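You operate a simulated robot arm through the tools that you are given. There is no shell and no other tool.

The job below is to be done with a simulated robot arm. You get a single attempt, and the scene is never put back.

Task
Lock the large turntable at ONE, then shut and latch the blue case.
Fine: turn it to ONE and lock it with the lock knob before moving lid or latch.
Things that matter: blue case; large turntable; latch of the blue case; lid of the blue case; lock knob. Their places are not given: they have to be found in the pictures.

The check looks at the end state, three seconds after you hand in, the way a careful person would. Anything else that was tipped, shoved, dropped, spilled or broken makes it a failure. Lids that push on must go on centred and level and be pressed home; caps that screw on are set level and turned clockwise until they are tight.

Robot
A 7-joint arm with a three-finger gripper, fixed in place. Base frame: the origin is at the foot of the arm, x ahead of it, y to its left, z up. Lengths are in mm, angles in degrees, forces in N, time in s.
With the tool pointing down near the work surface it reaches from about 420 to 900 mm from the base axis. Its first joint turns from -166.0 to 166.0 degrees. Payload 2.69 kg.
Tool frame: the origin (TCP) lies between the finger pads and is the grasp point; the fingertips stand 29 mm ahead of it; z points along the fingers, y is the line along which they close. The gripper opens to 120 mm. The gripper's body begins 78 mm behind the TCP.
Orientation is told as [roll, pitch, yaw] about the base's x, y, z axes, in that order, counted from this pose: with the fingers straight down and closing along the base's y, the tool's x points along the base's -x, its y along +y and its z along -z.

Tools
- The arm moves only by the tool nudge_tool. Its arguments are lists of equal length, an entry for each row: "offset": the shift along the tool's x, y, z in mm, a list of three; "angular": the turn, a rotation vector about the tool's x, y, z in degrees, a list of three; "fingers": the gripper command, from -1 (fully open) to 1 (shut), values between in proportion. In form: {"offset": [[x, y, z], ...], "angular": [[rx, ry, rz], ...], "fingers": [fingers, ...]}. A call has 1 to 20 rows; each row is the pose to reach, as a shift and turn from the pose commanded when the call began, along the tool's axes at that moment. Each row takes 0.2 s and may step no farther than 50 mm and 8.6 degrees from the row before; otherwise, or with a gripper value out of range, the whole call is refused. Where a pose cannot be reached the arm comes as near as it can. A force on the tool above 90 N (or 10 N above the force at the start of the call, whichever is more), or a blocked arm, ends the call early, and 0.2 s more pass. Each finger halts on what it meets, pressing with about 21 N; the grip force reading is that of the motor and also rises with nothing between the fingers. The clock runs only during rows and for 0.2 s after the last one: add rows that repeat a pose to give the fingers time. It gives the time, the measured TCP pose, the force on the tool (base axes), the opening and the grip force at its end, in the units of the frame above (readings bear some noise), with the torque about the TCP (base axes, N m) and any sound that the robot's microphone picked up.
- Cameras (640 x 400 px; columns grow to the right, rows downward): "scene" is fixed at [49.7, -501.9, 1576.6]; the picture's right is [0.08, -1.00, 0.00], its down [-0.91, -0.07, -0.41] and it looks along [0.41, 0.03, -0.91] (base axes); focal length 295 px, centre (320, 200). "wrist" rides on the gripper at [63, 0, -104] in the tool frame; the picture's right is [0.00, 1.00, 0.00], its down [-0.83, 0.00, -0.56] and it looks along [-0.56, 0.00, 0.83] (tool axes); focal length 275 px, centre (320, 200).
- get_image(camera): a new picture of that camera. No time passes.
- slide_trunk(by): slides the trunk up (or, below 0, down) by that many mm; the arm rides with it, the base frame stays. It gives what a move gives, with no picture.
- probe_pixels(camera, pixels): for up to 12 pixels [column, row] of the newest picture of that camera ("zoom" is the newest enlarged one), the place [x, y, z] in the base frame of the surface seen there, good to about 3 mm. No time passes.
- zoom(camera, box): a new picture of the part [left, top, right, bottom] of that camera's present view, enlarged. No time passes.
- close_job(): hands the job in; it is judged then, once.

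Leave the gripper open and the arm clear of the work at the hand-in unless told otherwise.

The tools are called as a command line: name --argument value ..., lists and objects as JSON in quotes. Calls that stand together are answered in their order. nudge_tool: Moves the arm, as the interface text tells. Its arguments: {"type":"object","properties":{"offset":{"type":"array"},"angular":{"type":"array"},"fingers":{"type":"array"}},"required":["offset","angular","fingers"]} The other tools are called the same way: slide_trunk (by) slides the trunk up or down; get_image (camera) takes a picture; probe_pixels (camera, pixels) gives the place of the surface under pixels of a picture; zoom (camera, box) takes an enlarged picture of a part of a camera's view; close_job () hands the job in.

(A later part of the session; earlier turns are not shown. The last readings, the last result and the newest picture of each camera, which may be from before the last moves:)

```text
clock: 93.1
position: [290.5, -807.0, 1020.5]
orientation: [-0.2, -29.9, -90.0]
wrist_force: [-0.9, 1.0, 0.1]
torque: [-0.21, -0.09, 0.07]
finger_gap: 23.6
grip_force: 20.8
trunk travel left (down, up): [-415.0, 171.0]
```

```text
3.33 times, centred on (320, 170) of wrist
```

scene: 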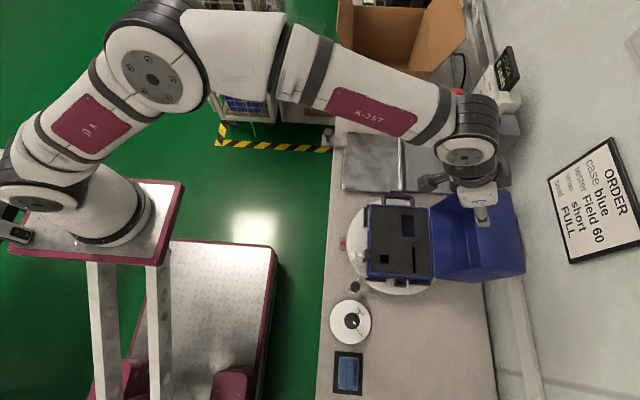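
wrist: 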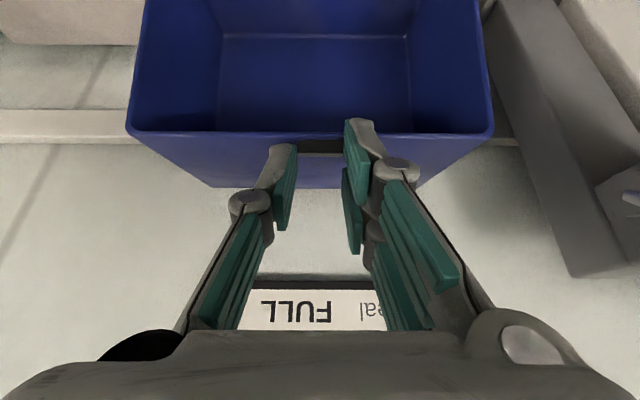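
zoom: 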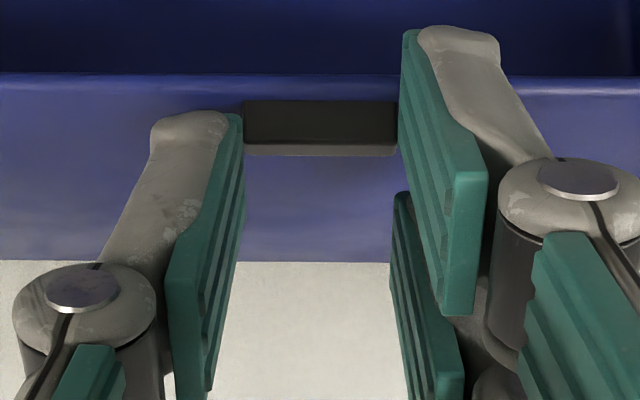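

The keeper is clamped, with the gap at 23.6 mm. I'll now carry the lid along its arc for the first 15°, watching the force and whether the lid follows.

nudge_tool --offset '[[5.5, 0, -4.8], [10.8, 0, -9.3], [16.6, 0, -13.7], [22.5, 0, -17.8], [22.5, 0, -17.8]]' --angular '[[0, 0, 0], [0, 0, 0], [0, 0, 0], [0, 0, 0], [0, 0, 0]]' --fingers '[1, 1, 1, 1, 1]'

get_image --camera "wrist"

get_image --camera "scene"

```text
clock: 94.3
position: [290.3, -778.9, 1026.6]
orientation: [0.0, -30.0, -90.1]
wrist_force: [-1.4, -4.2, -0.2]
torque: [-0.64, 0.1, -0.03]
finger_gap: 23.7
grip_force: 20.5
trunk travel left (down, up): [-415.0, 171.0]
```

```text
taken
```

wrist: 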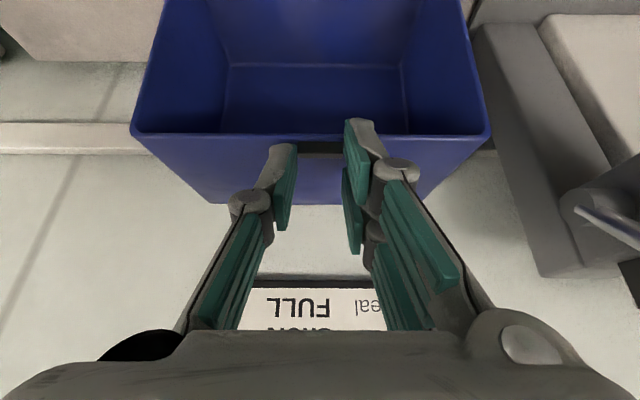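

```text
taken
```

scene: 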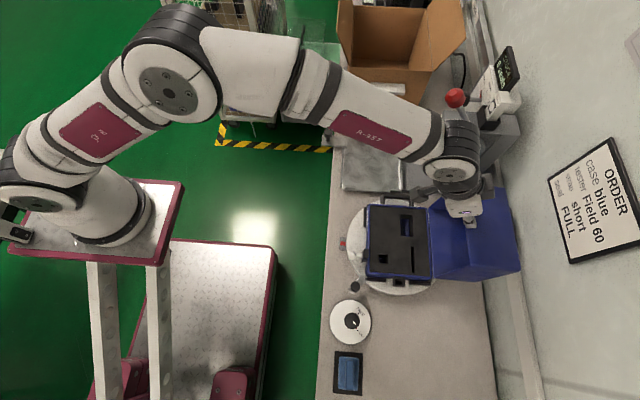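

The lid follows, with only about 4 N. I'll continue along the arc to about 63°.

nudge_tool --offset '[[6.2, 0, -3.9], [12.5, 0, -7.6], [19, 0, -10.9], [25.6, 0, -14], [32.4, 0, -16.8], [39.2, 0, -19.3], [46.2, 0, -21.5], [53.2, 0, -23.4], [60.4, 0, -24.9], [67.6, 0, -26.1], [74.9, 0, -27], [82.1, 0, -27.7], [82.1, 0, -27.7]]' --angular '[[0, 0, 0], [0, 0, 0], [0, 0, 0], [0, 0, 0], [0, 0, 0], [0, 0, 0], [0, 0, 0], [0, 0, 0], [0, 0, 0], [0, 0, 0], [0, 0, 0], [0, 0, 0], [0, 0, 0]]' --fingers '[1, 1, 1, 1, 1, 1, 1, 1, 1, 1, 1, 1, 1]'

get_image --camera "wrist"

get_image --camera "scene"

```text
clock: 97.1
position: [288.1, -693.3, 1010.2]
orientation: [0.0, -30.2, -90.1]
wrist_force: [-17.1, 9.1, 25.8]
torque: [-0.12, 0.46, -0.2]
finger_gap: 5.8
grip_force: 20.6
trunk travel left (down, up): [-415.0, 171.0]
```

```text
taken
```

wrist: 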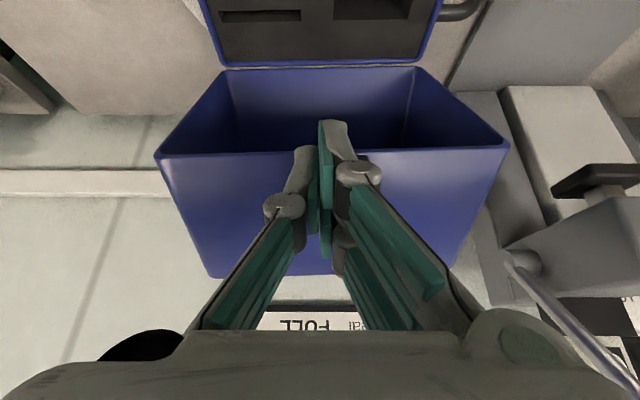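

```text
taken
```

scene: 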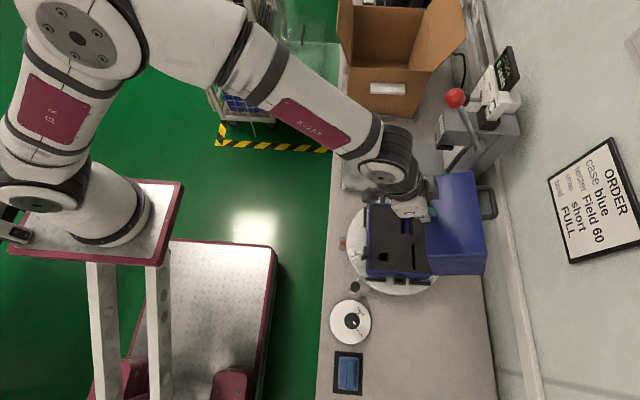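

The fingers have slipped to a 5.8 mm gap, but the lid is still up at about 65°. I'll look closely before doing anything.

zoom --camera "wrist" --box '[256, 100, 384, 180]'

zoom --camera "wrist" --box '[150, 50, 520, 290]'

zoom --camera "scene" --box '[360, 160, 520, 280]'

probe_pixels --camera "wrist" --pixels '[[180, 160], [400, 160], [480, 155], [250, 200], [420, 200], [220, 270], [340, 270], [325, 125], [300, 160], [470, 200], [200, 190], [335, 190]]'

```text
5.00 times, centred on (320, 140) of wrist
```

zoom: 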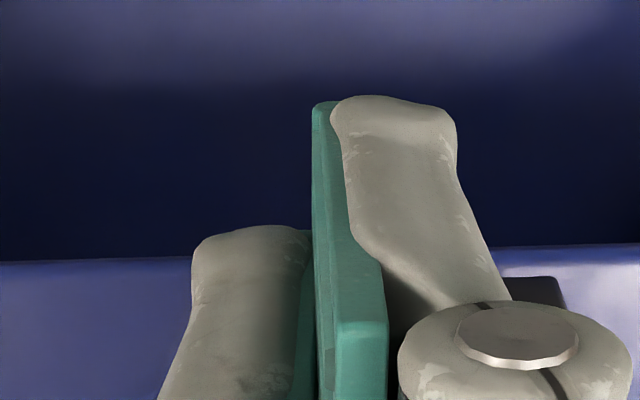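

```text
1.67 times, centred on (335, 170) of wrist
```

zoom: 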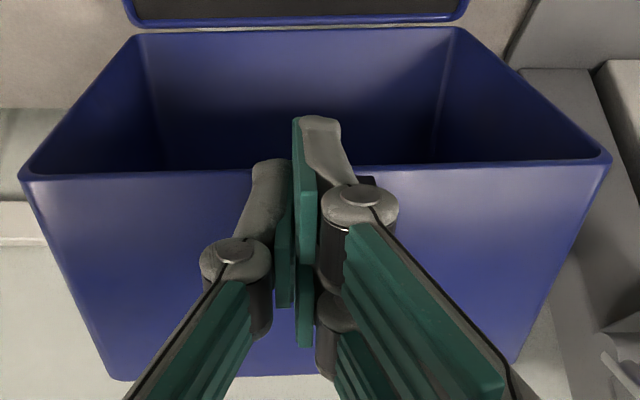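

```text
3.33 times, centred on (440, 220) of scene
```

zoom: 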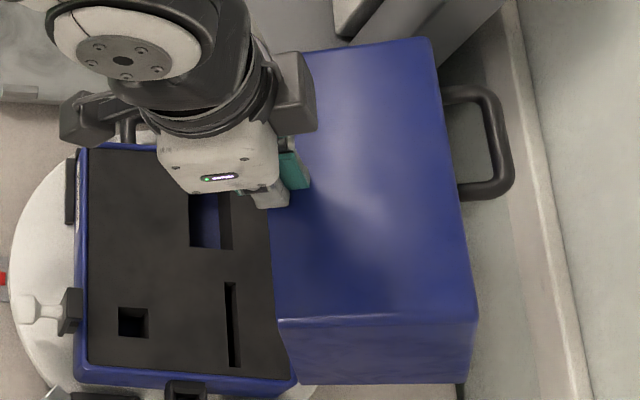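

```text
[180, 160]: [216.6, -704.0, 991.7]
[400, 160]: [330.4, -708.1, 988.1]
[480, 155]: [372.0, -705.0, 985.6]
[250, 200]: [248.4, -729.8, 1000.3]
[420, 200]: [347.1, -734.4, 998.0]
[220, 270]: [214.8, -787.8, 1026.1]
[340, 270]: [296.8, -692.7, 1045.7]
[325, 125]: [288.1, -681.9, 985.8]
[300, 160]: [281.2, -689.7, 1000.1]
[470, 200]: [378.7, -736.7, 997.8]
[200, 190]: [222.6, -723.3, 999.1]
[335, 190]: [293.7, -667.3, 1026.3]
```

The lid is held at about 65° with the keeper caught between the finger pads like a fork. However, the tips press the wall with about 26 N, so my arc is a bit low. I'll measure the lid with the scene camera to correct the hinge estimate.

zoom --camera "scene" --box '[360, 160, 520, 280]'

probe_pixels --camera "zoom" --pixels '[[290, 310], [282, 280], [340, 310], [400, 310], [460, 300], [470, 250], [400, 200], [350, 250], [290, 350], [400, 350], [470, 370], [300, 375]]'

probe_pixels --camera "zoom" --pixels '[[276, 250], [272, 215], [465, 320], [440, 60], [320, 60], [290, 382], [480, 180], [505, 140], [275, 300], [265, 260], [295, 330], [200, 60]]'

```text
3.33 times, centred on (440, 220) of scene
```

zoom: 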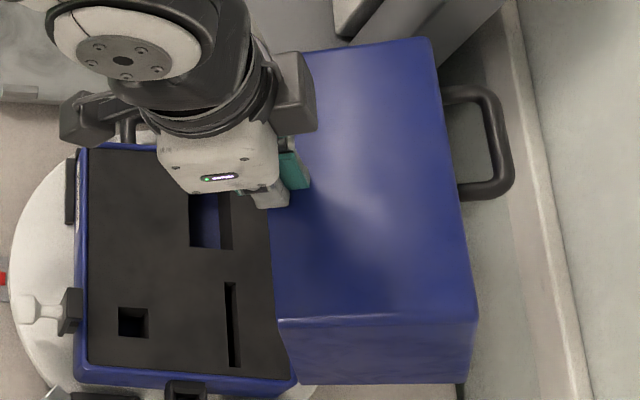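

```text
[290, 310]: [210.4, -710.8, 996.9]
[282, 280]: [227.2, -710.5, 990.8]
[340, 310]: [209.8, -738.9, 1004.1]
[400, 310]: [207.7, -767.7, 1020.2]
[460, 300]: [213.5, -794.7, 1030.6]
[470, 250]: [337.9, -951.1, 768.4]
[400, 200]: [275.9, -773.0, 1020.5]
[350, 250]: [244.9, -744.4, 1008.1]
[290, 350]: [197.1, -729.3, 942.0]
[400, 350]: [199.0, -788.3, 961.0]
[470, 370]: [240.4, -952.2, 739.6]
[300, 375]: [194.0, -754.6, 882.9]
```

```text
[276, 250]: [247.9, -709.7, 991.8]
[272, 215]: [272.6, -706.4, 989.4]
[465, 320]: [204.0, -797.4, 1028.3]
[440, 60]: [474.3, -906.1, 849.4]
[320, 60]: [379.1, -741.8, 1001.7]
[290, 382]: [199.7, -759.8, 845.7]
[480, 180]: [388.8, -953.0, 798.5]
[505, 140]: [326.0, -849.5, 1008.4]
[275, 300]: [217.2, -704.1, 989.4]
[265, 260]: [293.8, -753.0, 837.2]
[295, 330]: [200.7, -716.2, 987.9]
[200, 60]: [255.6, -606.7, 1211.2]
```

The tips press axially with about 27 N, so I'll ease off 1.5 mm along the tool axis and re-read.

nudge_tool --offset '[[0, 0, -0.8], [0, 0, -1.5], [0, 0, -1.5]]' --angular '[[0, 0, 0], [0, 0, 0], [0, 0, 0]]' --fingers '[1, 1, 1]'

zoom --camera "scene" --box '[360, 160, 520, 280]'

```text
clock: 97.9
position: [288.9, -693.2, 1010.7]
orientation: [-0.2, -30.2, -90.0]
wrist_force: [-15.4, 8.5, 23.4]
torque: [-0.1, 0.42, -0.18]
finger_gap: 5.9
grip_force: 20.9
trunk travel left (down, up): [-415.0, 171.0]
```

```text
3.33 times, centred on (440, 220) of scene
```

zoom: 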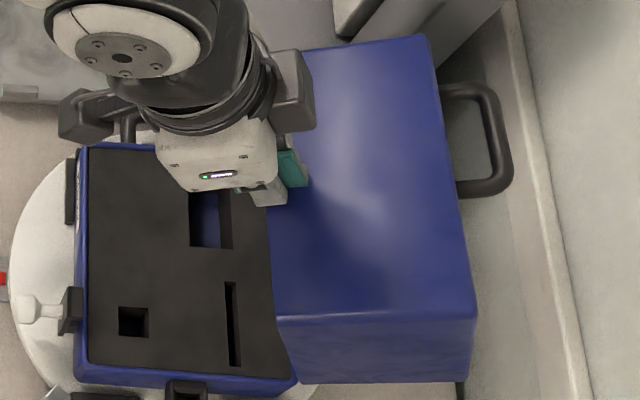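

The force is steady, so it's a wedge of the fingertip against the keeper rather than hard pressing. I'll carry on along a refined arc (hinge about (-766,836)), tilting the tool with the lid. I'll do 10° in small steps and look again.

nudge_tool --offset '[[4, 0, -0.5], [7.9, 0, -0.9], [12, 0, -1.2], [16, 0, -1.5], [20, 0, -1.6], [24, 0, -1.7], [28, 0, -1.7], [32.1, 0, -1.7], [32.1, 0, -1.7]]' --angular '[[0, -1, 0], [0, -2, 0], [0, -3, 0], [0, -4, 0], [0, -5, 0], [0, -6, 0], [0, -7, 0], [0, -8, 0], [0, -8, 0]]' --fingers '[1, 1, 1, 1, 1, 1, 1, 1, 1]'

get_image --camera "wrist"

zoom --camera "scene" --box '[360, 160, 520, 280]'

```text
clock: 99.9
position: [290.7, -663.1, 995.1]
orientation: [0.0, -38.0, -90.0]
wrist_force: [-10.4, 8.7, 14.1]
torque: [0.07, 0.3, -0.19]
finger_gap: 0.0
grip_force: 21.0
trunk travel left (down, up): [-415.0, 171.0]
```

```text
taken
```

wrist: 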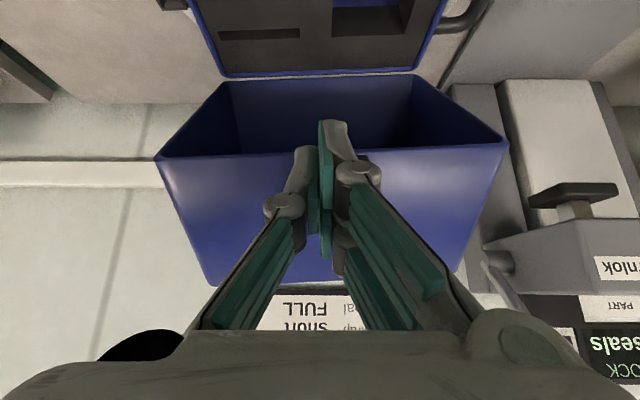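

```text
3.33 times, centred on (440, 220) of scene
```

zoom: 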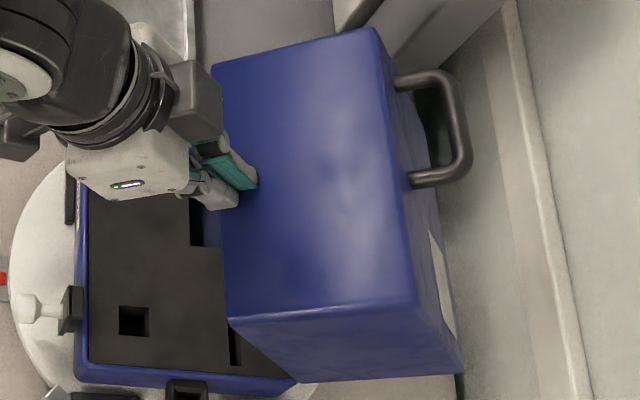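

The lid keeps following, now at about 56°. I'll continue past the balance point to about 46° in small steps.

nudge_tool --offset '[[4, 0, -0.3], [8.1, 0, -0.6], [12, 0, -0.7], [16, 0, -0.8], [20, 0, -0.8], [24.1, 0, -0.8], [28.1, 0, -0.7], [32.1, 0, -0.5], [32.1, 0, -0.5]]' --angular '[[0, -1, 0], [0, -2, 0], [0, -3, 0], [0, -4, 0], [0, -5, 0], [0, -6, 0], [0, -7, 0], [0, -8, 0], [0, -8, 0]]' --fingers '[1, 1, 1, 1, 1, 1, 1, 1, 1]'

get_image --camera "wrist"

zoom --camera "scene" --box '[340, 160, 500, 280]'

```text
clock: 101.9
position: [289.3, -638.7, 975.3]
orientation: [0.0, -46.0, -89.8]
wrist_force: [-6.0, 3.8, 4.1]
torque: [-0.14, 0.12, -0.12]
finger_gap: 0.1
grip_force: 20.6
trunk travel left (down, up): [-415.0, 171.0]
```

```text
taken
```

wrist: 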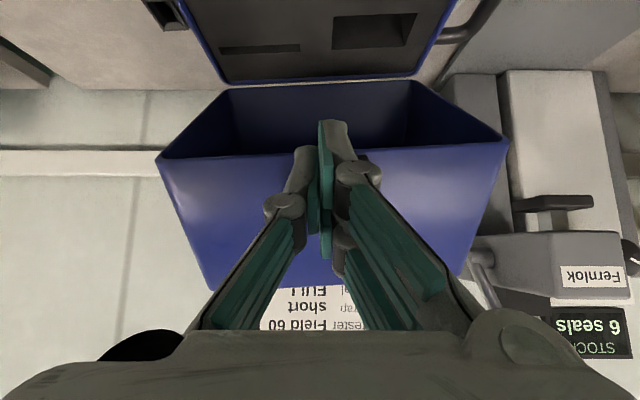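

```text
3.33 times, centred on (420, 220) of scene
```

zoom: 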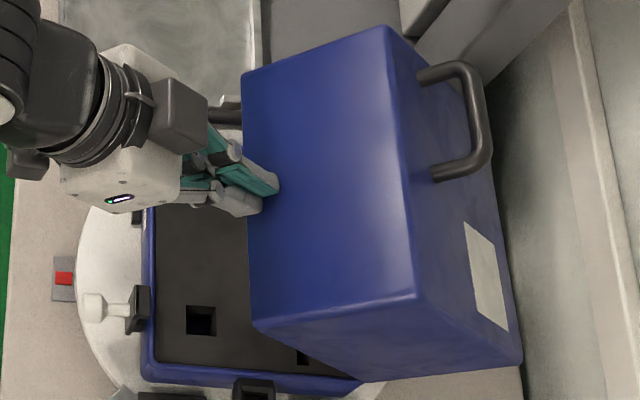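

The lid is at about 46° and still under control, with low force. I'll continue lowering to about 31°.

nudge_tool --offset '[[4, 0, -0.2], [8.1, 0, -0.3], [12.1, 0, -0.4], [16.1, 0, -0.4], [20.1, 0, -0.3], [24.1, 0, -0.1], [28.1, 0, 0.2], [32.1, 0, 0.6], [36.1, 0, 1], [40.1, 0, 1.5], [44.1, 0, 2.2], [48.1, 0, 2.9], [48.1, 0, 2.9]]' --angular '[[0, -1, 0], [0, -2, 0], [0, -3, 0], [0, -4, 0], [0, -5, 0], [0, -6, 0], [0, -7, 0], [0, -8, 0], [0, -9, 0], [0, -10, 0], [0, -11, 0], [0, -12, 0], [0, -12, 0]]' --fingers '[1, 1, 1, 1, 1, 1, 1, 1, 1, 1, 1, 1, 1]'

get_image --camera "wrist"

zoom --camera "scene" --box '[320, 160, 480, 280]'

```text
clock: 104.7
position: [291.0, -608.1, 939.8]
orientation: [-0.2, -58.0, -89.9]
wrist_force: [-7.6, 2.1, 3.4]
torque: [-0.24, 0.13, -0.11]
finger_gap: 5.9
grip_force: 21.0
trunk travel left (down, up): [-415.0, 171.0]
```

```text
taken
```

wrist: 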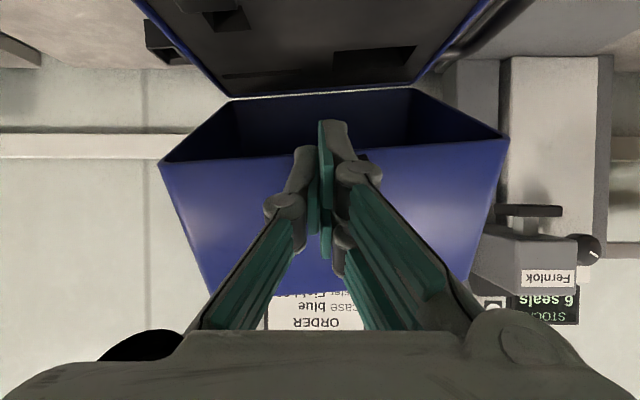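

```text
3.33 times, centred on (400, 220) of scene
```

zoom: 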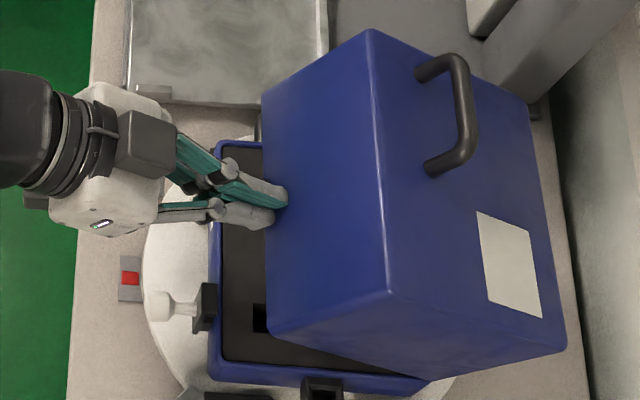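

The lid is at about 31°. I'll continue lowering to about 16°.

nudge_tool --offset '[[4, 0, 0], [8.1, 0, 0], [12.1, 0, 0.1], [16.1, 0, 0.3], [20.1, 0, 0.6], [24.1, 0, 0.9], [28, 0, 1.4], [32, 0, 2], [36, 0, 2.6], [39.9, 0, 3.3], [43.8, 0, 4.1], [47.8, 0, 5], [47.8, 0, 5]]' --angular '[[0, -1, 0], [0, -2, 0], [0, -3, 0], [0, -4, 0], [0, -5, 0], [0, -6, 0], [0, -7, 0], [0, -8, 0], [0, -9, 0], [0, -10, 0], [0, -11, 0], [0, -12, 0], [0, -12, 0]]' --fingers '[1, 1, 1, 1, 1, 1, 1, 1, 1, 1, 1, 1, 1]'

get_image --camera "wrist"

zoom --camera "scene" --box '[320, 160, 480, 280]'

```text
clock: 107.5
position: [289.1, -586.1, 897.2]
orientation: [-0.3, -70.0, -89.7]
wrist_force: [-13.3, 4.1, 3.7]
torque: [-0.33, 0.25, -0.25]
finger_gap: 5.9
grip_force: 21.2
trunk travel left (down, up): [-415.0, 171.0]
```

```text
taken
```

wrist: 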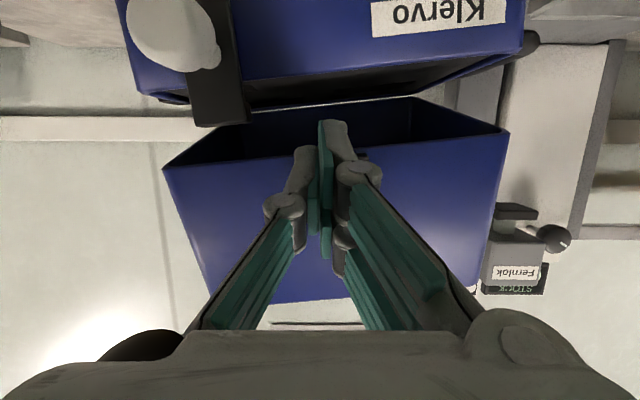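

```text
3.33 times, centred on (400, 220) of scene
```

zoom: 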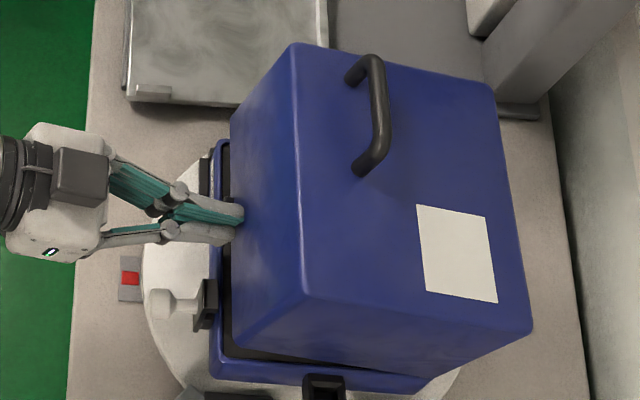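

The lid is at about 16°. I'll keep lowering to about 7°.

nudge_tool --offset '[[4.1, 0, 0.2], [8.2, 0, 0.4], [12.2, 0, 0.7], [16.1, 0, 1.1], [19.3, 0, 1.5], [22.5, 0, 1.9], [25.7, 0, 2.4], [28.8, 0, 2.9], [28.8, 0, 2.9]]' --angular '[[0, -1, 0], [0, -2, 0], [0, -3, 0], [0, -4, 0], [0, -4.8, 0], [0, -5.6, 0], [0, -6.3, 0], [0, -7, 0], [0, -7, 0]]' --fingers '[1, 1, 1, 1, 1, 1, 1, 1, 1]'

get_image --camera "wrist"

zoom --camera "scene" --box '[320, 160, 480, 280]'

```text
clock: 109.5
position: [289.1, -580.0, 869.6]
orientation: [-0.5, -77.1, -89.8]
wrist_force: [-22.1, 1.6, 7.8]
torque: [-0.73, 0.27, -0.48]
finger_gap: 5.8
grip_force: 21.1
trunk travel left (down, up): [-415.0, 171.0]
```

```text
taken
```

wrist: 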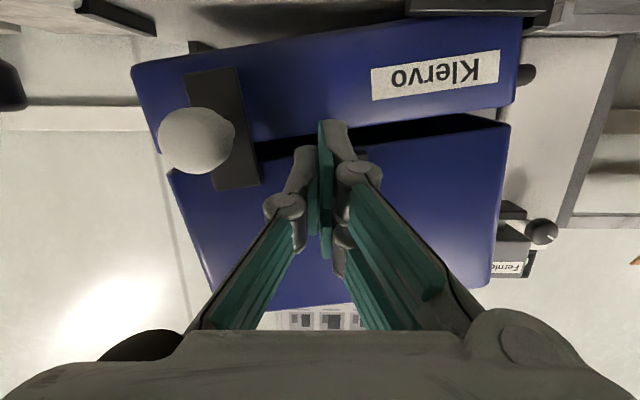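

```text
3.33 times, centred on (400, 220) of scene
```

zoom: 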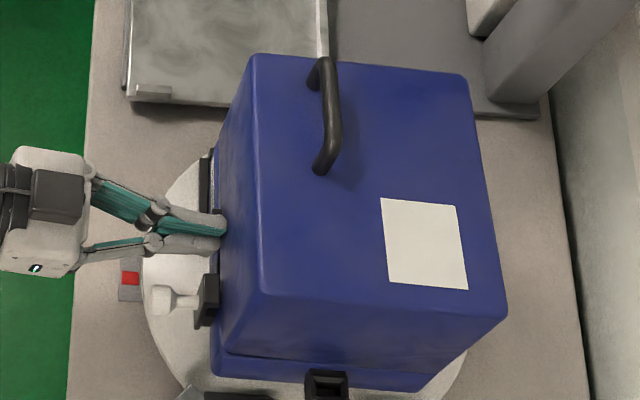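

In the wrist view the lid and body look tilted relative to each other, so I'll verify with scene probes that nothing has shifted before the last few degrees.

get_image --camera "scene"

zoom --camera "scene" --box '[340, 165, 470, 290]'

probe_pixels --camera "zoom" --pixels '[[250, 60], [480, 75], [520, 320], [260, 310], [380, 200], [215, 330], [210, 390], [420, 390], [225, 110], [300, 385], [230, 250], [215, 200]]'

probe_pixels --camera "wrist" --pixels '[[180, 180], [490, 135], [140, 90], [510, 90], [300, 280], [220, 290], [480, 270], [430, 130], [330, 105], [150, 60], [510, 40], [225, 160]]'

```text
taken
```

scene: 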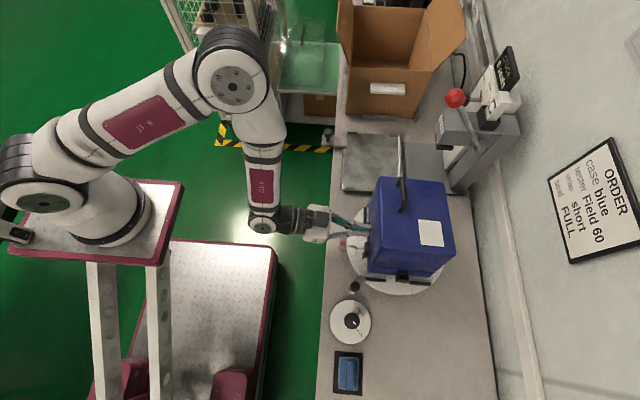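

```text
3.20 times, centred on (405, 228) of scene
```

zoom: 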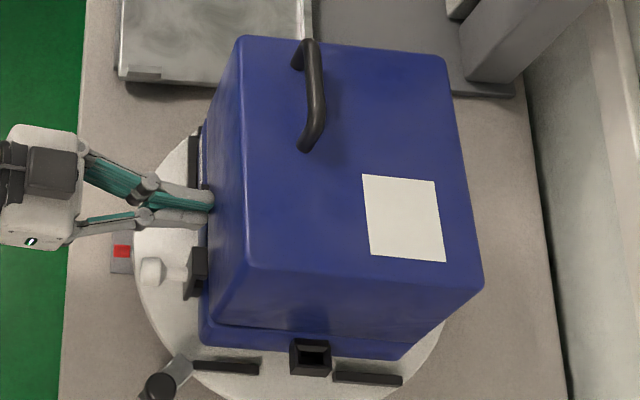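

```text
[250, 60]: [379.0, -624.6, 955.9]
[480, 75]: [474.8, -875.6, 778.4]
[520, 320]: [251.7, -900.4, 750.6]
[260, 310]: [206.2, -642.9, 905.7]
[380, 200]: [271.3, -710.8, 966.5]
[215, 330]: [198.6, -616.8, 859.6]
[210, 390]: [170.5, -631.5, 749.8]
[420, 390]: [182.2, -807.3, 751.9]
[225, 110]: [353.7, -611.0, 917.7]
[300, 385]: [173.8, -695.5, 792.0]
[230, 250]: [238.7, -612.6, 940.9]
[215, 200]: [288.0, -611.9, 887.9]
```

```text
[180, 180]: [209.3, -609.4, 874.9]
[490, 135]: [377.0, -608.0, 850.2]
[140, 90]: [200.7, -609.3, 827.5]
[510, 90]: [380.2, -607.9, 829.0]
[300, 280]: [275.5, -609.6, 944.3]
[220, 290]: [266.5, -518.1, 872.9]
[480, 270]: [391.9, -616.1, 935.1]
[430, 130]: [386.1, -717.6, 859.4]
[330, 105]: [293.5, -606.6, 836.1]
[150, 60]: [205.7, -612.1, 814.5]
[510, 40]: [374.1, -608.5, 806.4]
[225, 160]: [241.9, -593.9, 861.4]
```

probe_pixels --camera "zoom" --pixels '[[248, 50], [440, 65], [472, 278], [258, 262], [300, 60], [300, 262], [430, 120], [450, 255], [255, 150], [340, 150], [340, 260], [340, 60]]'

zoom --camera "wrist" --box '[120, 20, 540, 300]'

zoom --camera "scene" --box '[360, 240, 460, 300]'

```text
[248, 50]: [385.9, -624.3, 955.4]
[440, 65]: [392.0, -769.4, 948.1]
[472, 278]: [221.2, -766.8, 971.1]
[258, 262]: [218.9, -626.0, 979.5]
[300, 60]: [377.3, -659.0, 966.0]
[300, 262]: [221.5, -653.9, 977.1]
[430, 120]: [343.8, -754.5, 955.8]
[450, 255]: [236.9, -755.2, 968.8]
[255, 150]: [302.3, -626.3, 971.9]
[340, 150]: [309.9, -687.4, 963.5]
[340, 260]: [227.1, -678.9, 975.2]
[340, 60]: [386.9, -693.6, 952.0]
```

```text
1.43 times, centred on (330, 160) of wrist
```

zoom: 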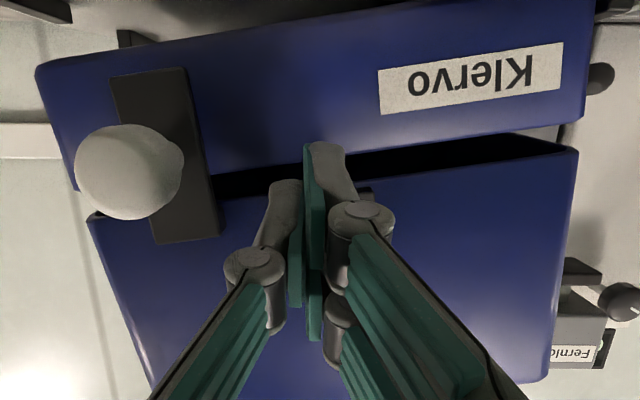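

```text
6.40 times, centred on (410, 270) of scene
```

zoom: 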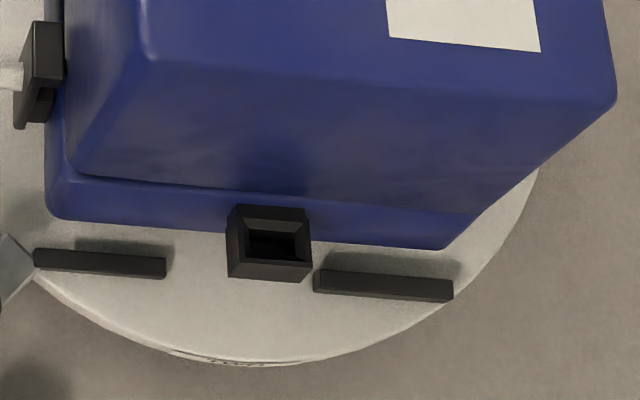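

Important finding: the one-sided finger pressure (21 N toward +x) is tipping the case, and its left side is lifted about 24 mm (8°). I'll take that pressure off gently by setting the fingers to hold a 6 mm gap and shifting the tool slowly 10 mm toward -x. That should set the case down flat while the fork still holds the lid.

nudge_tool --offset '[[0, -0.5, 0], [0, -1, 0], [0, -2, 0], [0, -3, 0], [0, -4, 0], [0, -5, 0], [0, -6, 0], [0, -7, 0], [0, -8, 0], [0, -8, 0]]' --angular '[[0, 0, 0], [0, 0, 0], [0, 0, 0], [0, 0, 0], [0, 0, 0], [0, 0, 0], [0, 0, 0], [0, 0, 0], [0, 0, 0], [0, 0, 0]]' --fingers '[0.9, 0.9, 0.9, 0.9, 0.9, 0.9, 0.9, 0.9, 0.9, 0.9]'

get_image --camera "wrist"

zoom --camera "scene" --box '[340, 165, 470, 290]'

probe_pixels --camera "zoom" --pixels '[[248, 50], [440, 65], [472, 278], [258, 262], [300, 60], [300, 262], [430, 120], [450, 255], [255, 150], [340, 150], [340, 260], [340, 60]]'

```text
clock: 111.7
position: [282.2, -580.2, 869.1]
orientation: [-0.3, -77.0, -89.6]
wrist_force: [0.6, 0.4, -0.6]
torque: [-0.01, 0.0, 0.04]
finger_gap: 5.8
grip_force: 0.0
trunk travel left (down, up): [-415.0, 171.0]
```

```text
taken
```

wrist: 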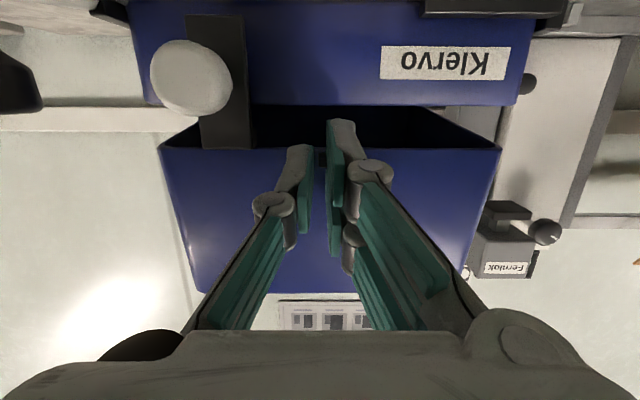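

```text
3.20 times, centred on (405, 228) of scene
```

zoom: 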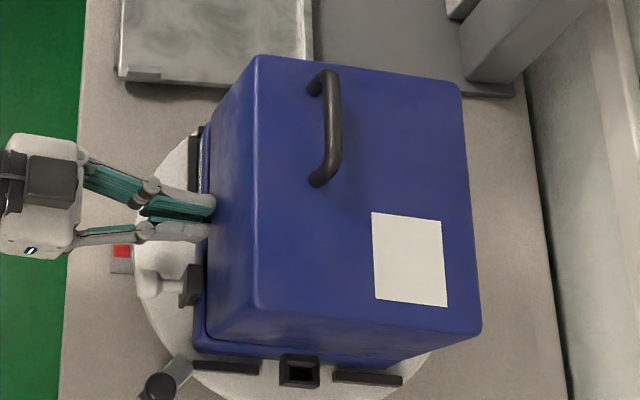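

```text
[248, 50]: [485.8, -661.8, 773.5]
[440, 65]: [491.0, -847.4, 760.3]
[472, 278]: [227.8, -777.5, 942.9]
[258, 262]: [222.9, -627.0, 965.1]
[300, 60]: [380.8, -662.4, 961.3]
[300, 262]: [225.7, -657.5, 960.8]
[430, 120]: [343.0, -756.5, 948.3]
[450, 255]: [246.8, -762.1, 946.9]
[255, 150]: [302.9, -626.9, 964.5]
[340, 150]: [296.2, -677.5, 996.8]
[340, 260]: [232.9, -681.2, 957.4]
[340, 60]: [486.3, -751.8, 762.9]
```

The case is level again, with the lid top at z≈961 on both sides and all forces near zero. The lid is about 8° from closed. Now I'll open the fingers slowly to release the keeper.

nudge_tool --offset '[[0, 0, 0], [0, 0, 0], [0, 0, 0], [0, 0, 0], [0, 0, 0], [0, 0, 0]]' --angular '[[0, 0, 0], [0, 0, 0], [0, 0, 0], [0, 0, 0], [0, 0, 0], [0, 0, 0]]' --fingers '[0.8, 0.65, 0.5, 0.35, 0.2, 0.2]'

get_image --camera "wrist"

zoom --camera "scene" --box '[340, 165, 470, 290]'

```text
clock: 113.1
position: [281.5, -579.7, 868.5]
orientation: [-0.4, -77.1, -89.6]
wrist_force: [1.1, -0.8, -0.3]
torque: [-0.03, -0.01, 0.04]
finger_gap: 46.9
grip_force: 0.1
trunk travel left (down, up): [-415.0, 171.0]
```

```text
taken
```

wrist: 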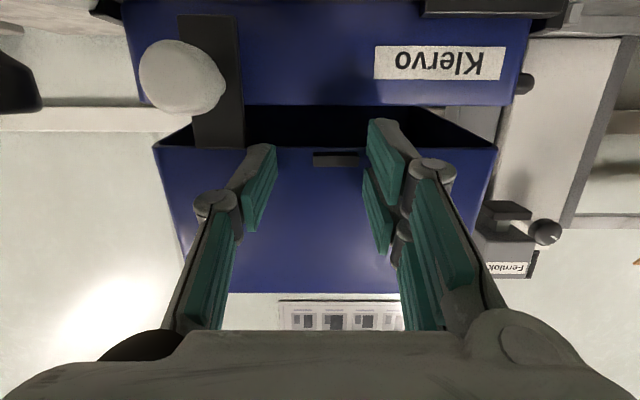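

```text
3.20 times, centred on (405, 228) of scene
```

zoom: 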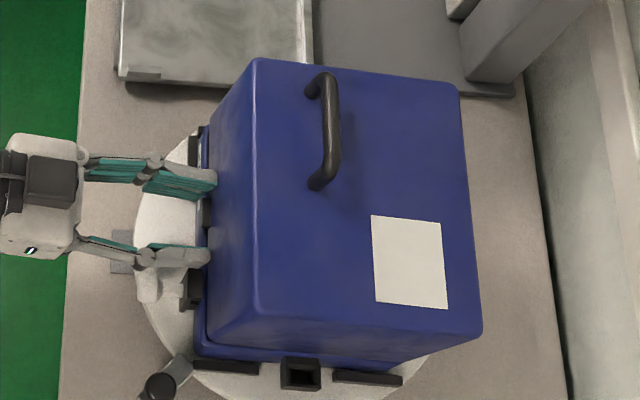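

The lid stays at about 8° on its own, even though the keeper is free. Either hinge friction holds it or it rests on the latch hook. I'll back away 70 mm and look at the latch area from the front.

nudge_tool --offset '[[0, 0, -15], [0, 0, -30], [0, 0, -45], [0, 0, -60], [0, 0, -70], [0, 0, -70]]' --angular '[[0, 0, 0], [0, 0, 0], [0, 0, 0], [0, 0, 0], [0, 0, 0], [0, 0, 0]]' --fingers '[0.2, 0.2, 0.2, 0.2, 0.2, 0.2]'

get_image --camera "wrist"

zoom --camera "wrist" --box '[180, 40, 300, 160]'

```text
clock: 114.5
position: [282.1, -510.8, 883.7]
orientation: [-0.3, -77.1, -89.7]
wrist_force: [0.1, 0.3, 0.1]
torque: [-0.03, 0.0, 0.03]
finger_gap: 48.0
grip_force: 0.0
trunk travel left (down, up): [-415.0, 171.0]
```

```text
taken
```

wrist: 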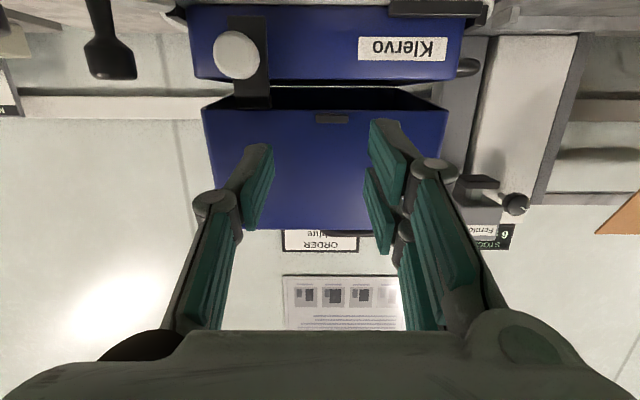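

```text
3.33 times, centred on (240, 100) of wrist
```

zoom: 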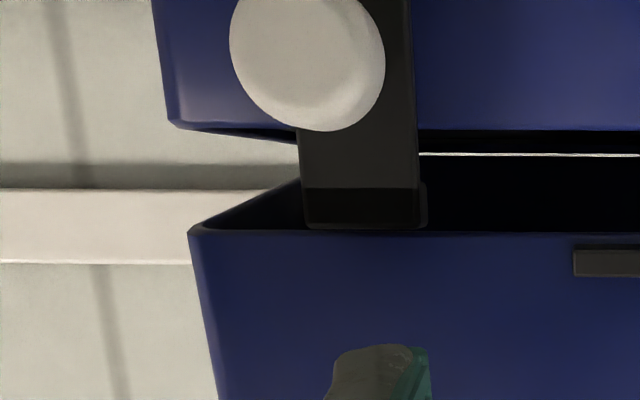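

zoom --camera "scene" --box '[345, 230, 393, 275]'

probe_pixels --camera "zoom" --pixels '[[350, 230], [400, 250], [300, 220], [330, 200], [370, 200], [420, 200], [450, 150], [400, 330], [340, 280], [380, 270], [440, 300], [330, 240]]'

probe_pixels --camera "wrist" --pixels '[[250, 100], [250, 85], [260, 106], [220, 120], [300, 115], [400, 115], [330, 118], [210, 70], [450, 70], [230, 130], [300, 70], [400, 72]]'

```text
8.89 times, centred on (369, 252) of scene
```

zoom: 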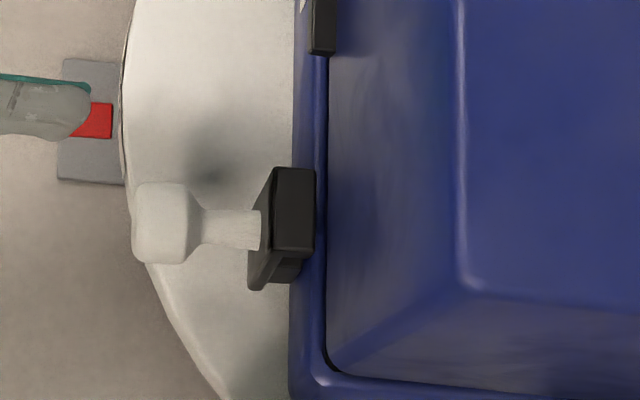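

```text
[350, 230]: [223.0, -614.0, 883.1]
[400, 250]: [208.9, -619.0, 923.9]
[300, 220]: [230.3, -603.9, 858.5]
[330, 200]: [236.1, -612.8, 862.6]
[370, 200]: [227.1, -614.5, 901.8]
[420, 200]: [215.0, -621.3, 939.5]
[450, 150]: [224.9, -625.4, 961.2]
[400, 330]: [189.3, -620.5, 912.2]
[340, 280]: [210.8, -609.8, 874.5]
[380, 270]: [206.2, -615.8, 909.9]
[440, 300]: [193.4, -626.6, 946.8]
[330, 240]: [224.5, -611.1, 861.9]
```

```text
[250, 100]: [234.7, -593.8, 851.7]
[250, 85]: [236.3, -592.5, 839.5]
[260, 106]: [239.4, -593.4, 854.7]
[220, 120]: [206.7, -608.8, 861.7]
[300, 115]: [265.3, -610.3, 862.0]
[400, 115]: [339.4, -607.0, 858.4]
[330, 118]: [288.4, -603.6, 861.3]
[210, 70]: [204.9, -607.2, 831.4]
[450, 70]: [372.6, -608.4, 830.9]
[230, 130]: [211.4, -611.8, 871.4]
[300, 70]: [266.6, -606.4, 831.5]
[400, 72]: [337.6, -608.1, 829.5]
```

The hook clears the lid by about 3 mm, so it's just hinge friction holding the lid at about 8°. I'll bring the tool upright above the lid's front and press it down gently with closed fingers, at x≈235, clear of the handle.

nudge_tool --offset '[[-16.3, -4.7, -5], [-32.6, -9.4, -10], [-48.9, -14, -12], [-65.2, -18.8, -12], [-81.5, -23.5, -10], [-97.8, -28.2, -5], [-114, -33, 0], [-130.4, -37.6, 4], [-146.7, -42.3, 8], [-163, -47, 12.6], [-163, -47, 12.6]]' --angular '[[0, 7.7, 0], [0, 15.4, 0], [0, 23.1, 0], [0, 30.8, 0], [0, 38.5, 0], [0, 46.2, 0], [0, 53.9, 0], [0, 61.6, 0], [0, 69.3, 0], [0, 77, 0], [0, 77, 0]]' --fingers '[0.2, 0.2, 0.4, 0.6, 0.8, 1, 1, 1, 1, 1, 1]'

get_image --camera "wrist"

get_image --camera "scene"

```text
clock: 116.9
position: [234.3, -560.1, 1040.8]
orientation: [-0.2, 0.0, -90.1]
wrist_force: [-1.2, 0.0, 0.0]
torque: [0.02, 0.01, -0.01]
finger_gap: 0.2
grip_force: 21.3
trunk travel left (down, up): [-415.0, 171.0]
```

```text
taken
```

wrist: 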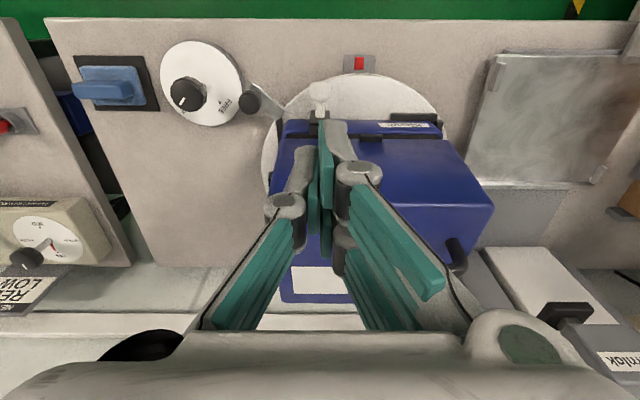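

```text
taken
```

scene: 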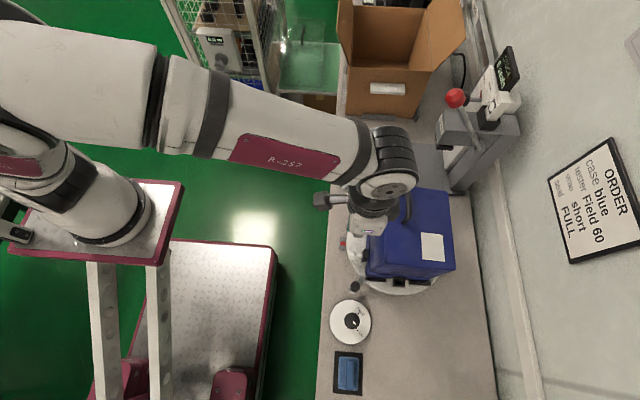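

Upright. Before pressing, I'll check that the turntable's ONE label is still at the pointer.

zoom --camera "wrist" --box '[260, 45, 460, 170]'

zoom --camera "wrist" --box '[310, 45, 406, 105]'

```text
3.20 times, centred on (360, 108) of wrist
```

zoom: 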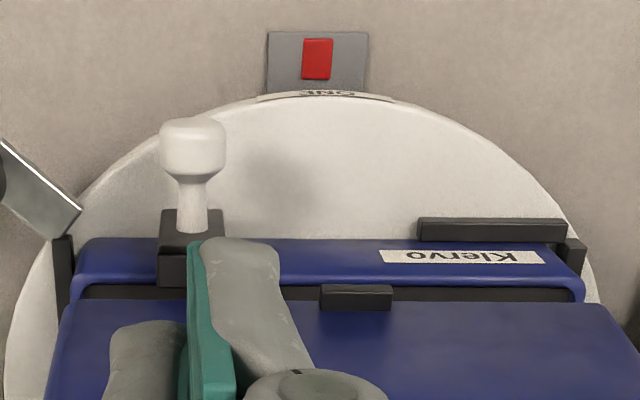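

```text
6.67 times, centred on (358, 75) of wrist
```

zoom: 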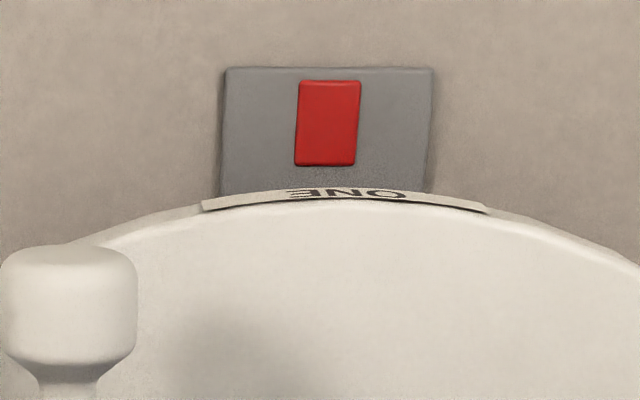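

ONE is still at the pointer; the small apparent shift is parallax. I'll move over the lid front to (235,-640) and descend slowly until contact.

nudge_tool --offset '[[-20, 0, 0], [-40, 0, 0], [-60, 0, 5], [-80, 0, 15], [-80, 0, 25], [-80, 0, 32], [-80, 0, 36], [-80, 0, 40], [-80, 0, 44], [-80, 0, 48], [-80, 0, 52], [-80, 0, 52]]' --angular '[[0, 0, 0], [0, 0, 0], [0, 0, 0], [0, 0, 0], [0, 0, 0], [0, 0, 0], [0, 0, 0], [0, 0, 0], [0, 0, 0], [0, 0, 0], [0, 0, 0], [0, 0, 0]]' --fingers '[1, 1, 1, 1, 1, 1, 1, 1, 1, 1, 1, 1]'

```text
clock: 119.5
position: [234.7, -640.1, 988.1]
orientation: [-0.1, 0.0, -90.0]
wrist_force: [0.8, -0.7, 0.3]
torque: [-0.01, 0.05, 0.0]
finger_gap: 0.0
grip_force: 21.4
trunk travel left (down, up): [-415.0, 171.0]
```

nudge_tool --offset '[[0, 0, 2], [0, 0, 4], [0, 0, 6], [0, 0, 8], [0, 0, 10], [0, 0, 12], [0, 0, 14], [0, 0, 14]]' --angular '[[0, 0, 0], [0, 0, 0], [0, 0, 0], [0, 0, 0], [0, 0, 0], [0, 0, 0], [0, 0, 0], [0, 0, 0]]' --fingers '[1, 1, 1, 1, 1, 1, 1, 1]'

zoom --camera "scene" --box '[340, 165, 470, 290]'

```text
clock: 121.3
position: [234.6, -640.2, 974.9]
orientation: [-0.2, 0.0, -90.0]
wrist_force: [0.2, 0.1, -0.2]
torque: [0.01, 0.0, -0.03]
finger_gap: 0.1
grip_force: 20.7
trunk travel left (down, up): [-415.0, 171.0]
```

```text
3.20 times, centred on (405, 228) of scene
```

zoom: 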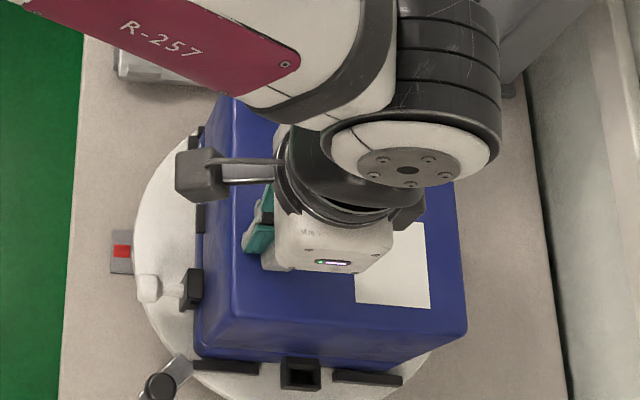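

The lid seems to be settling down. I'll continue descending gently until I feel the closed lid.

nudge_tool --offset '[[0, 0, 2], [0, 0, 4], [0, 0, 6], [0, 0, 8], [0, 0, 9.5], [0, 0, 9.5]]' --angular '[[0, 0, 0], [0, 0, 0], [0, 0, 0], [0, 0, 0], [0, 0, 0], [0, 0, 0]]' --fingers '[1, 1, 1, 1, 1, 1]'

zoom --camera "scene" --box '[345, 215, 441, 290]'

probe_pixels --camera "zoom" --pixels '[[200, 290], [300, 310], [420, 340], [450, 240], [150, 200], [170, 330], [300, 360], [500, 300], [130, 240], [140, 280], [280, 280], [250, 220]]'

```text
clock: 122.7
position: [235.2, -640.5, 968.2]
orientation: [0.0, -0.3, -90.0]
wrist_force: [5.6, 13.0, 44.1]
torque: [0.33, -0.21, 0.01]
finger_gap: 6.1
grip_force: 21.0
trunk travel left (down, up): [-415.0, 171.0]
```

```text
5.33 times, centred on (393, 252) of scene
```

zoom: 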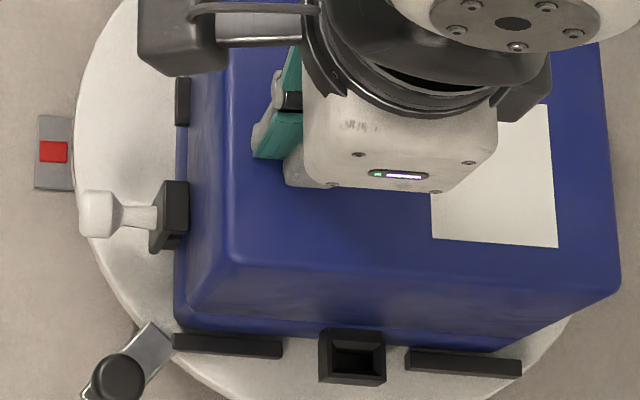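

```text
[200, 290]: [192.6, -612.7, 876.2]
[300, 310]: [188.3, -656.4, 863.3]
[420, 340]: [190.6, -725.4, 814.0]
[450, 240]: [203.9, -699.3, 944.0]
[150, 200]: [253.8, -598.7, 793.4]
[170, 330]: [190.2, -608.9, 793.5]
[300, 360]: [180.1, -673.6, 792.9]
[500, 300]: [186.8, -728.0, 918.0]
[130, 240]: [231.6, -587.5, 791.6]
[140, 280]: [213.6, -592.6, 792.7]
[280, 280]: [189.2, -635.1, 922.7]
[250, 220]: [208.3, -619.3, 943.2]
```

I hit firm contact at tip z≈939 with 44 N, so the lid is pressed home. I'll lift off and move back to inspect the front seam.

nudge_tool --offset '[[0, 0, -10], [0, 0, -30], [0, 0, -50], [20, 0, -60], [50, 0, -60], [80, 0, -60], [110, 0, -60], [140, 0, -55], [140, 0, -55]]' --angular '[[0, 0, 0], [0, 0, 0], [0, 0, 0], [0, 0, 0], [0, 0, 0], [0, 0, 0], [0, 0, 0], [0, 0, 0], [0, 0, 0]]' --fingers '[1, 1, 1, 1, 1, 0.5, 0.2, 0.2, 0.2]'

nudge_tool --offset '[[0, 8, 10], [0, 16, 20], [0, 24, 40], [0, 32, 60], [0, 40, 80], [0, 40, 80]]' --angular '[[0, -7, 0], [0, -14, 0], [0, -21, 0], [0, -28, 0], [0, -35, 0], [0, -35, 0]]' --fingers '[-0.2, -0.6, -1, -1, -1, -1]'

get_image --camera "wrist"

zoom --camera "wrist" --box '[200, 80, 440, 230]'

get_image --camera "scene"

```text
clock: 124.7
position: [234.1, -500.5, 1018.6]
orientation: [-0.1, 0.0, -90.1]
wrist_force: [0.4, 0.2, 0.4]
torque: [-0.02, -0.06, -0.01]
finger_gap: 48.2
grip_force: 0.1
trunk travel left (down, up): [-415.0, 171.0]
```

```text
clock: 126.1
position: [275.7, -501.1, 939.9]
orientation: [-0.2, -35.2, -89.9]
wrist_force: [-0.6, 0.1, 0.1]
torque: [-0.01, 0.01, 0.0]
finger_gap: 119.6
grip_force: 0.0
trunk travel left (down, up): [-415.0, 171.0]
```

```text
taken
```

wrist: 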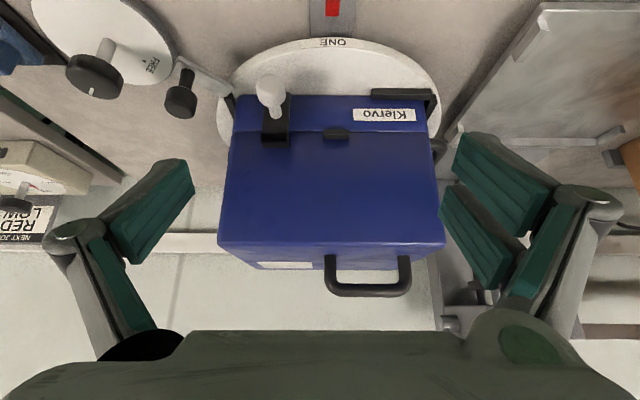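

```text
2.67 times, centred on (320, 155) of wrist
```

zoom: 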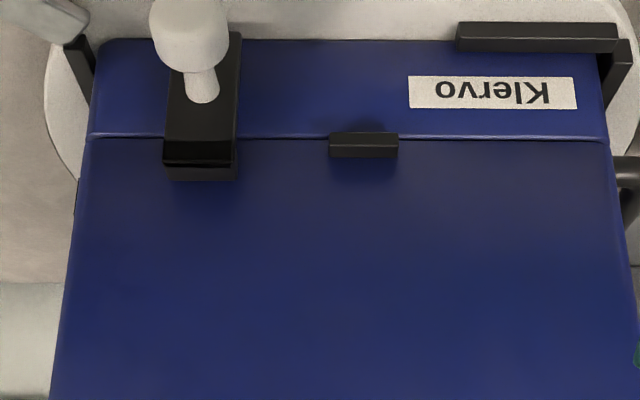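

```text
taken
```

scene: 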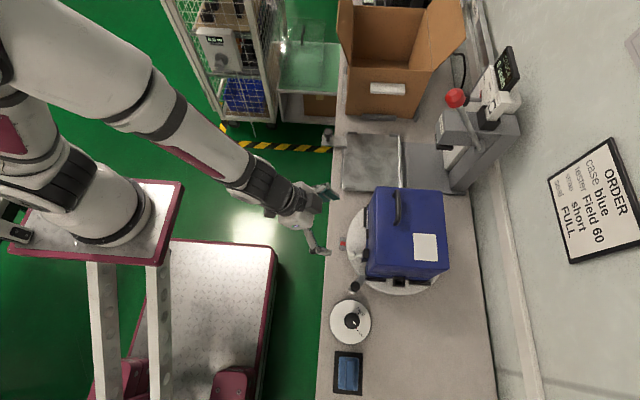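

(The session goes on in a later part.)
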